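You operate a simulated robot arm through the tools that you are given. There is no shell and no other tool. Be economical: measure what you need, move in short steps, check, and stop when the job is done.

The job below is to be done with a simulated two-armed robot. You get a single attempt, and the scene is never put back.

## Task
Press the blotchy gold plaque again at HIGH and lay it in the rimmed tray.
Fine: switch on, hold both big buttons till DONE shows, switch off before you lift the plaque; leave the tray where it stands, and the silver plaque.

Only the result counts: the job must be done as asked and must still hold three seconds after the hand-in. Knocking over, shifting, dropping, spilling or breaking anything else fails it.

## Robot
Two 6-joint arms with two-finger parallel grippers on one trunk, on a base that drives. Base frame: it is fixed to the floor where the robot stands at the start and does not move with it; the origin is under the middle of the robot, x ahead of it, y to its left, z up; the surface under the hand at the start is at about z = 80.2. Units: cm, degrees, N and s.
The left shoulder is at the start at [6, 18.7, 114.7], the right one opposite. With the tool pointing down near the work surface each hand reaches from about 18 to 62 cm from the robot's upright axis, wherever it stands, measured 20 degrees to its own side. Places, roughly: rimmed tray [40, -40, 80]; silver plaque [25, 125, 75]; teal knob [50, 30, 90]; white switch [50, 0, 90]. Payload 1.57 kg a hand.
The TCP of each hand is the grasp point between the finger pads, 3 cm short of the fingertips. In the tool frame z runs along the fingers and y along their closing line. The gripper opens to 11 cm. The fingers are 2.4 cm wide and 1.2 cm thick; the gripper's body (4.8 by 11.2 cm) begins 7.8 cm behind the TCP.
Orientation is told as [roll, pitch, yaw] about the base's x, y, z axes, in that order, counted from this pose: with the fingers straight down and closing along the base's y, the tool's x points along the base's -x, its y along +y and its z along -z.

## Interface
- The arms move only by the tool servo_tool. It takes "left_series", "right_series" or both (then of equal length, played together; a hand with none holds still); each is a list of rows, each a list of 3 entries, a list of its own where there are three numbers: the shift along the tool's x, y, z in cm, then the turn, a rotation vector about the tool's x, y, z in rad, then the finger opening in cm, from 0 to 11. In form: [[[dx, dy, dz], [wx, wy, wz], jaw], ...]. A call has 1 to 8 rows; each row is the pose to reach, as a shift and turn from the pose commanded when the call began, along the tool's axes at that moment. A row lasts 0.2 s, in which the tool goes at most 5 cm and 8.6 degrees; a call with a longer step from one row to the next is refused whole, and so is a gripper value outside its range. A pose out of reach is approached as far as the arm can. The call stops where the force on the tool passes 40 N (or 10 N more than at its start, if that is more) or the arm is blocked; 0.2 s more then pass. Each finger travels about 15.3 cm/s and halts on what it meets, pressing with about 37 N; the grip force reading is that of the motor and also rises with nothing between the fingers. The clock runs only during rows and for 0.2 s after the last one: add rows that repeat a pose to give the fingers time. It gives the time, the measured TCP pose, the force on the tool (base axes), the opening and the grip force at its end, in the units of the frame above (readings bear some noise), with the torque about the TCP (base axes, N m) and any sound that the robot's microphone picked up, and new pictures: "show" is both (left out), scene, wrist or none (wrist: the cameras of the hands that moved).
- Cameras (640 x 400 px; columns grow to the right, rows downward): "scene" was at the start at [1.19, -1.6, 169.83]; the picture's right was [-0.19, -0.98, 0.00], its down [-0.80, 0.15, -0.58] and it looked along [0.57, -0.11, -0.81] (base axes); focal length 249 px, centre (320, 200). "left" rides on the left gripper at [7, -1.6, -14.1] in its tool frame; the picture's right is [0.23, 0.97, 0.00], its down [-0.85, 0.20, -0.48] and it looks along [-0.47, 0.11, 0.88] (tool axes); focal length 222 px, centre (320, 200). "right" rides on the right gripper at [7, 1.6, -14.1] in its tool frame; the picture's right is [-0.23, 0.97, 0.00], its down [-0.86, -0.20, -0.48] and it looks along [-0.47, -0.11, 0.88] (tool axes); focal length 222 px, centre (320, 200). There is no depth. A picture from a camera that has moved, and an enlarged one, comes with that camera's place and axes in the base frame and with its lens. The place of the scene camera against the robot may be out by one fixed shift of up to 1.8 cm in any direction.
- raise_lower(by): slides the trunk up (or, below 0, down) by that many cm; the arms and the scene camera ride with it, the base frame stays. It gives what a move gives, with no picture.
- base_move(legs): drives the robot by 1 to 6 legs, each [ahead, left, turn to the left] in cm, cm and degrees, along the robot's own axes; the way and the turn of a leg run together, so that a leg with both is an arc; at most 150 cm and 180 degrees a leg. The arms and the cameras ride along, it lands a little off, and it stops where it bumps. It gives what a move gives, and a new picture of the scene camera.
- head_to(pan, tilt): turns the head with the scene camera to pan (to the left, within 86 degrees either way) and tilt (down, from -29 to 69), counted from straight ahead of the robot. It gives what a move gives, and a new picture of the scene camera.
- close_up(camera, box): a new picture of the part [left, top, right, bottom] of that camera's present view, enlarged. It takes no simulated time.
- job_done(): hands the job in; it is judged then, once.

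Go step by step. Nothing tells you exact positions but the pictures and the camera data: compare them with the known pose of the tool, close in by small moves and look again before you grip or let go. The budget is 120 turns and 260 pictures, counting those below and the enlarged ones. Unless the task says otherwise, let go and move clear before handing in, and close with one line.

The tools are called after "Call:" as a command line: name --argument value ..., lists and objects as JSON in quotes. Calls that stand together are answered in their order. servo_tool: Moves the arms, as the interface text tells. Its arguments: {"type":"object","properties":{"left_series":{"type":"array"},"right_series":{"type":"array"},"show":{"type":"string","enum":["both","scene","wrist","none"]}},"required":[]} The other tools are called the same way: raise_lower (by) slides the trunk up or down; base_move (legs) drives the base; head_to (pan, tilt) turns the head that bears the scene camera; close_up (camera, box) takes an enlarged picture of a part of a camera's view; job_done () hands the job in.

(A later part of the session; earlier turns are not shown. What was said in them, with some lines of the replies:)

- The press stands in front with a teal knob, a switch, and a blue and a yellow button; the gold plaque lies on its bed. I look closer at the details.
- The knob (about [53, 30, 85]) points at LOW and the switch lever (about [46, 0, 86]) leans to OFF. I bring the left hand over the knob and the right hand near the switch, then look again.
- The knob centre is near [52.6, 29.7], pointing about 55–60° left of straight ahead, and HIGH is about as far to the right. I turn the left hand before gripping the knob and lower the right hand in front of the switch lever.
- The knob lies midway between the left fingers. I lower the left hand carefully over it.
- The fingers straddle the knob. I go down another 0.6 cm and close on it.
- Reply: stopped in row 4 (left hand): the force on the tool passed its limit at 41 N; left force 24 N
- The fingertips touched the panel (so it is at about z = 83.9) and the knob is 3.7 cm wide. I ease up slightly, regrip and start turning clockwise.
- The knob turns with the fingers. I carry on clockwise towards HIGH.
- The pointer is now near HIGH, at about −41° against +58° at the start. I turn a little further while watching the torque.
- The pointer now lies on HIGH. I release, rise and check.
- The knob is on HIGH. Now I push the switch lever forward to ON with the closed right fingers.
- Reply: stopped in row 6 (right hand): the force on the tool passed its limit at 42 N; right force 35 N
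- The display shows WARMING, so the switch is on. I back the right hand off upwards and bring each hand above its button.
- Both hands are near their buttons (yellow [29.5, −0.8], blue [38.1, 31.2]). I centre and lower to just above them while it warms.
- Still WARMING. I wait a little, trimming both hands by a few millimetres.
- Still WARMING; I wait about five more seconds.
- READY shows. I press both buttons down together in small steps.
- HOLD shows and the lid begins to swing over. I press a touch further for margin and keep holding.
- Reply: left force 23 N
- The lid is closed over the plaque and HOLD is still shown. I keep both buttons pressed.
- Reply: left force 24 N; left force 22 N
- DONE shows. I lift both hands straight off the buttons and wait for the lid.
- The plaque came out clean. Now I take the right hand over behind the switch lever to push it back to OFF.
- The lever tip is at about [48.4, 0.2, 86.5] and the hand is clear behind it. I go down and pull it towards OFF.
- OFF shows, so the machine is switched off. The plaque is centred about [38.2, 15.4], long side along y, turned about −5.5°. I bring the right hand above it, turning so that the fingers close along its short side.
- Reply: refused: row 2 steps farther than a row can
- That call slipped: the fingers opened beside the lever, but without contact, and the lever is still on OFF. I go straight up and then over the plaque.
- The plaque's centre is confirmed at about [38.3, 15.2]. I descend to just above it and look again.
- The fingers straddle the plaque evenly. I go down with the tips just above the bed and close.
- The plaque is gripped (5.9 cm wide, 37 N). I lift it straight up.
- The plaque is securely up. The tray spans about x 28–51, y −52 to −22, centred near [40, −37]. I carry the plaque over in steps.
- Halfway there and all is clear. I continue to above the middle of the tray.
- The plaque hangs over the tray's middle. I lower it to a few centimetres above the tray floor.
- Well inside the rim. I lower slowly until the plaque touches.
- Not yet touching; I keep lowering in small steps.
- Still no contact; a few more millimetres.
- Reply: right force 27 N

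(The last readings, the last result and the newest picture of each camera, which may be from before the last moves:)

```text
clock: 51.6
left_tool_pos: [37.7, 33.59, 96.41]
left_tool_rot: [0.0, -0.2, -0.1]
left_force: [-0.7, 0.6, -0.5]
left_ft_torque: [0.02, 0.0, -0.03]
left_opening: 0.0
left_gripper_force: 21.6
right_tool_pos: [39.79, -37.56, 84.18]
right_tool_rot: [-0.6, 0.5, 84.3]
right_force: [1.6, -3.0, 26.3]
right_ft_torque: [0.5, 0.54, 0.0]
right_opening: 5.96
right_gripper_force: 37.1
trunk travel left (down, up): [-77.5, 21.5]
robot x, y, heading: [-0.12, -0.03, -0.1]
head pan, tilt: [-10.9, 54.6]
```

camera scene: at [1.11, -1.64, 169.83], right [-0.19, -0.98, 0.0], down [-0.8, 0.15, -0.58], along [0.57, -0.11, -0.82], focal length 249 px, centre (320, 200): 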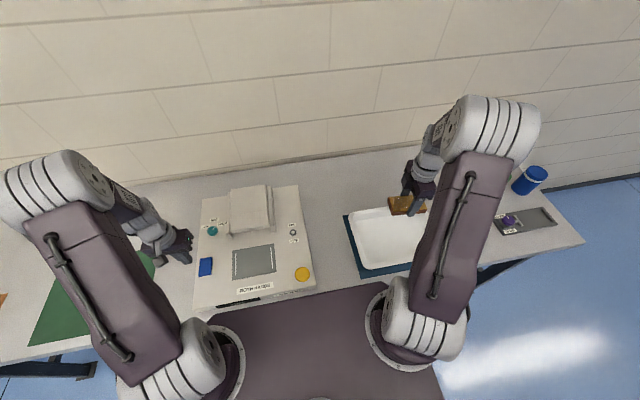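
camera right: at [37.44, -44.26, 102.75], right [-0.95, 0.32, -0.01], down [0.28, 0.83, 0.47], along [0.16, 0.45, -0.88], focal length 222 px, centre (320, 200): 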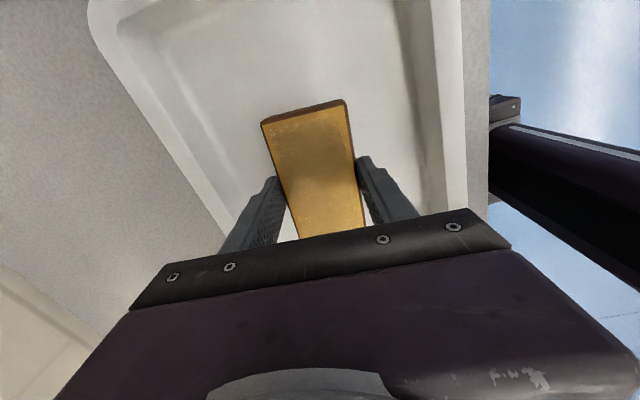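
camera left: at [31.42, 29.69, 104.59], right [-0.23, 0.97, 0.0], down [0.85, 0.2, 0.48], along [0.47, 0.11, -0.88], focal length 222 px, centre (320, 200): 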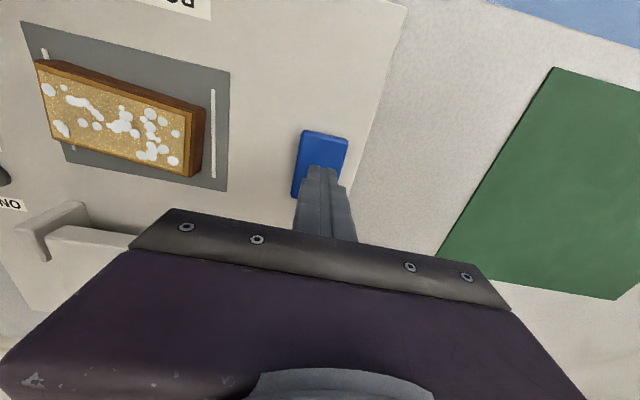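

The plaque sits on the tray floor (26 N). I ease off, open slightly and rise straight up.

Call:
servo_tool --right_series '[[[0, 0, -0.2], [0, 0, 0], 4.5], [[0, 0, -0.2], [0, 0, 0], 6.3], [[0, 0, -0.2], [0, 0, 0], 7.6], [[0, 0, -0.2], [0, 0, 0], 8], [[0, 0, -1.5], [0, 0, 0], 8], [[0, 0, -5], [0, 0, 0], 8], [[0, 0, -9.5], [0, 0, 0], 8], [[0, 0, -14], [0, 0, 0], 8]]' --show "wrist"

Call:
servo_tool --right_series '[[[-4.5, 0, -2], [0, 0, 0], 8], [[-9, 0, -2], [0, 0, 0], 8], [[-13.5, 0, -2], [0, 0, 0], 8], [[-18, 0, -2], [0, 0, 0], 8]]' --show "scene"

Call:
close_up --camera "scene" --box '[180, 170, 480, 310]'

```text
clock: 53.4
left_tool_pos: [37.7, 33.43, 96.33]
left_tool_rot: [0.1, -0.2, 0.0]
left_force: [0.2, 0.0, -0.6]
left_ft_torque: [-0.02, 0.0, -0.02]
left_opening: 0.02
left_gripper_force: 21.6
right_tool_pos: [39.62, -37.12, 97.89]
right_tool_rot: [-0.4, 0.4, 84.4]
right_force: [0.0, 0.2, -0.1]
right_ft_torque: [0.0, -0.02, -0.04]
right_opening: 7.99
right_gripper_force: 0.0
trunk travel left (down, up): [-77.5, 21.5]
robot x, y, heading: [-0.49, 0.18, 0.3]
head pan, tilt: [-10.9, 54.6]
camera right: at [37.36, -43.93, 112.03], right [-0.95, 0.32, -0.01], down [0.28, 0.83, 0.47], along [0.16, 0.45, -0.88], focal length 222 px, centre (320, 200)
```

right: 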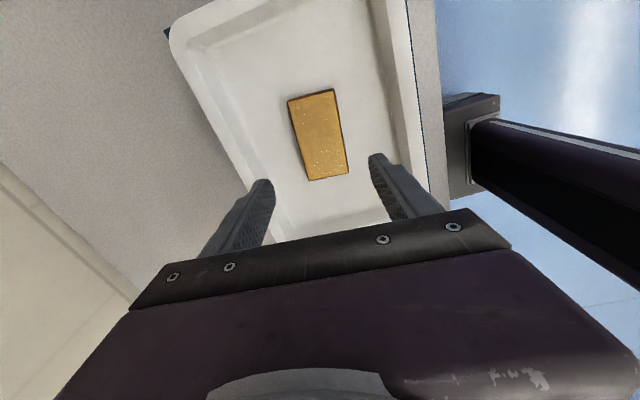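

```text
clock: 54.4
left_tool_pos: [37.82, 33.5, 96.28]
left_tool_rot: [0.1, 0.1, -0.1]
left_force: [-0.1, -0.2, 0.2]
left_ft_torque: [0.0, -0.01, 0.0]
left_opening: 0.0
left_gripper_force: 21.5
right_tool_pos: [41.36, -19.35, 99.83]
right_tool_rot: [-0.4, 0.3, 84.2]
right_force: [-0.3, 0.5, 0.5]
right_ft_torque: [-0.01, 0.0, 0.0]
right_opening: 8.0
right_gripper_force: 0.0
trunk travel left (down, up): [-77.5, 21.5]
robot x, y, heading: [0.13, -0.29, 0.2]
head pan, tilt: [-10.9, 54.6]
camera scene: at [1.09, -1.28, 169.83], right [-0.19, -0.98, 0.0], down [-0.8, 0.15, -0.58], along [0.57, -0.11, -0.81], focal length 249 px, centre (320, 200)
```

scene: 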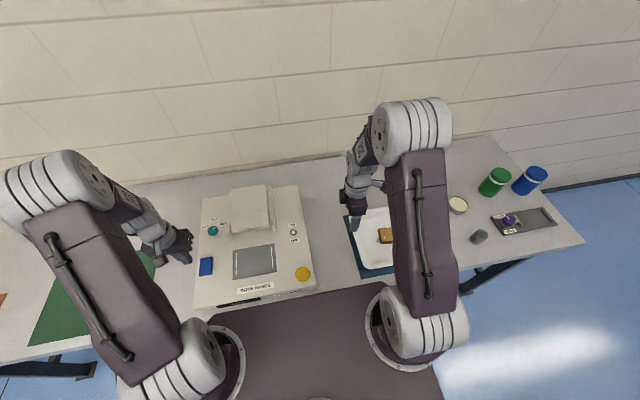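

```text
2.13 times, centred on (330, 240) of scene
camera zoom: at [1.09, -1.28, 169.83], right [-0.19, -0.98, 0.0], down [-0.8, 0.15, -0.58], along [0.57, -0.11, -0.81], focal length 532 px, centre (299, 115)
```

zoom: 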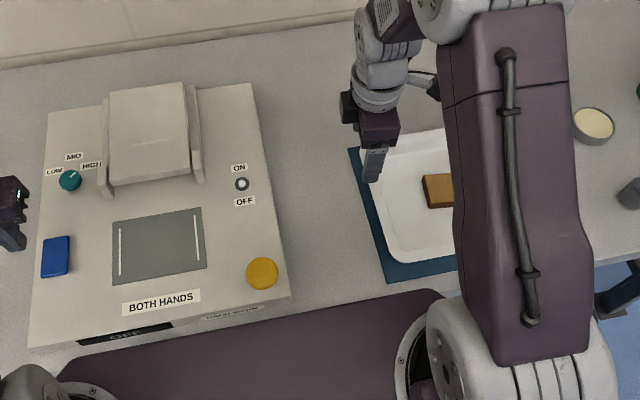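

The plaque lies flat in the tray, the press is OFF, and both hands are clear. I hand in.

Call:
job_done

```text
The job is handed in.
```

I pressed the gold plaque again at HIGH until DONE showed, switched the machine off, and then laid the plaque flat in the tray. It came out of the press clean. I left the tray where it stood and didn't go near the silver plaque.
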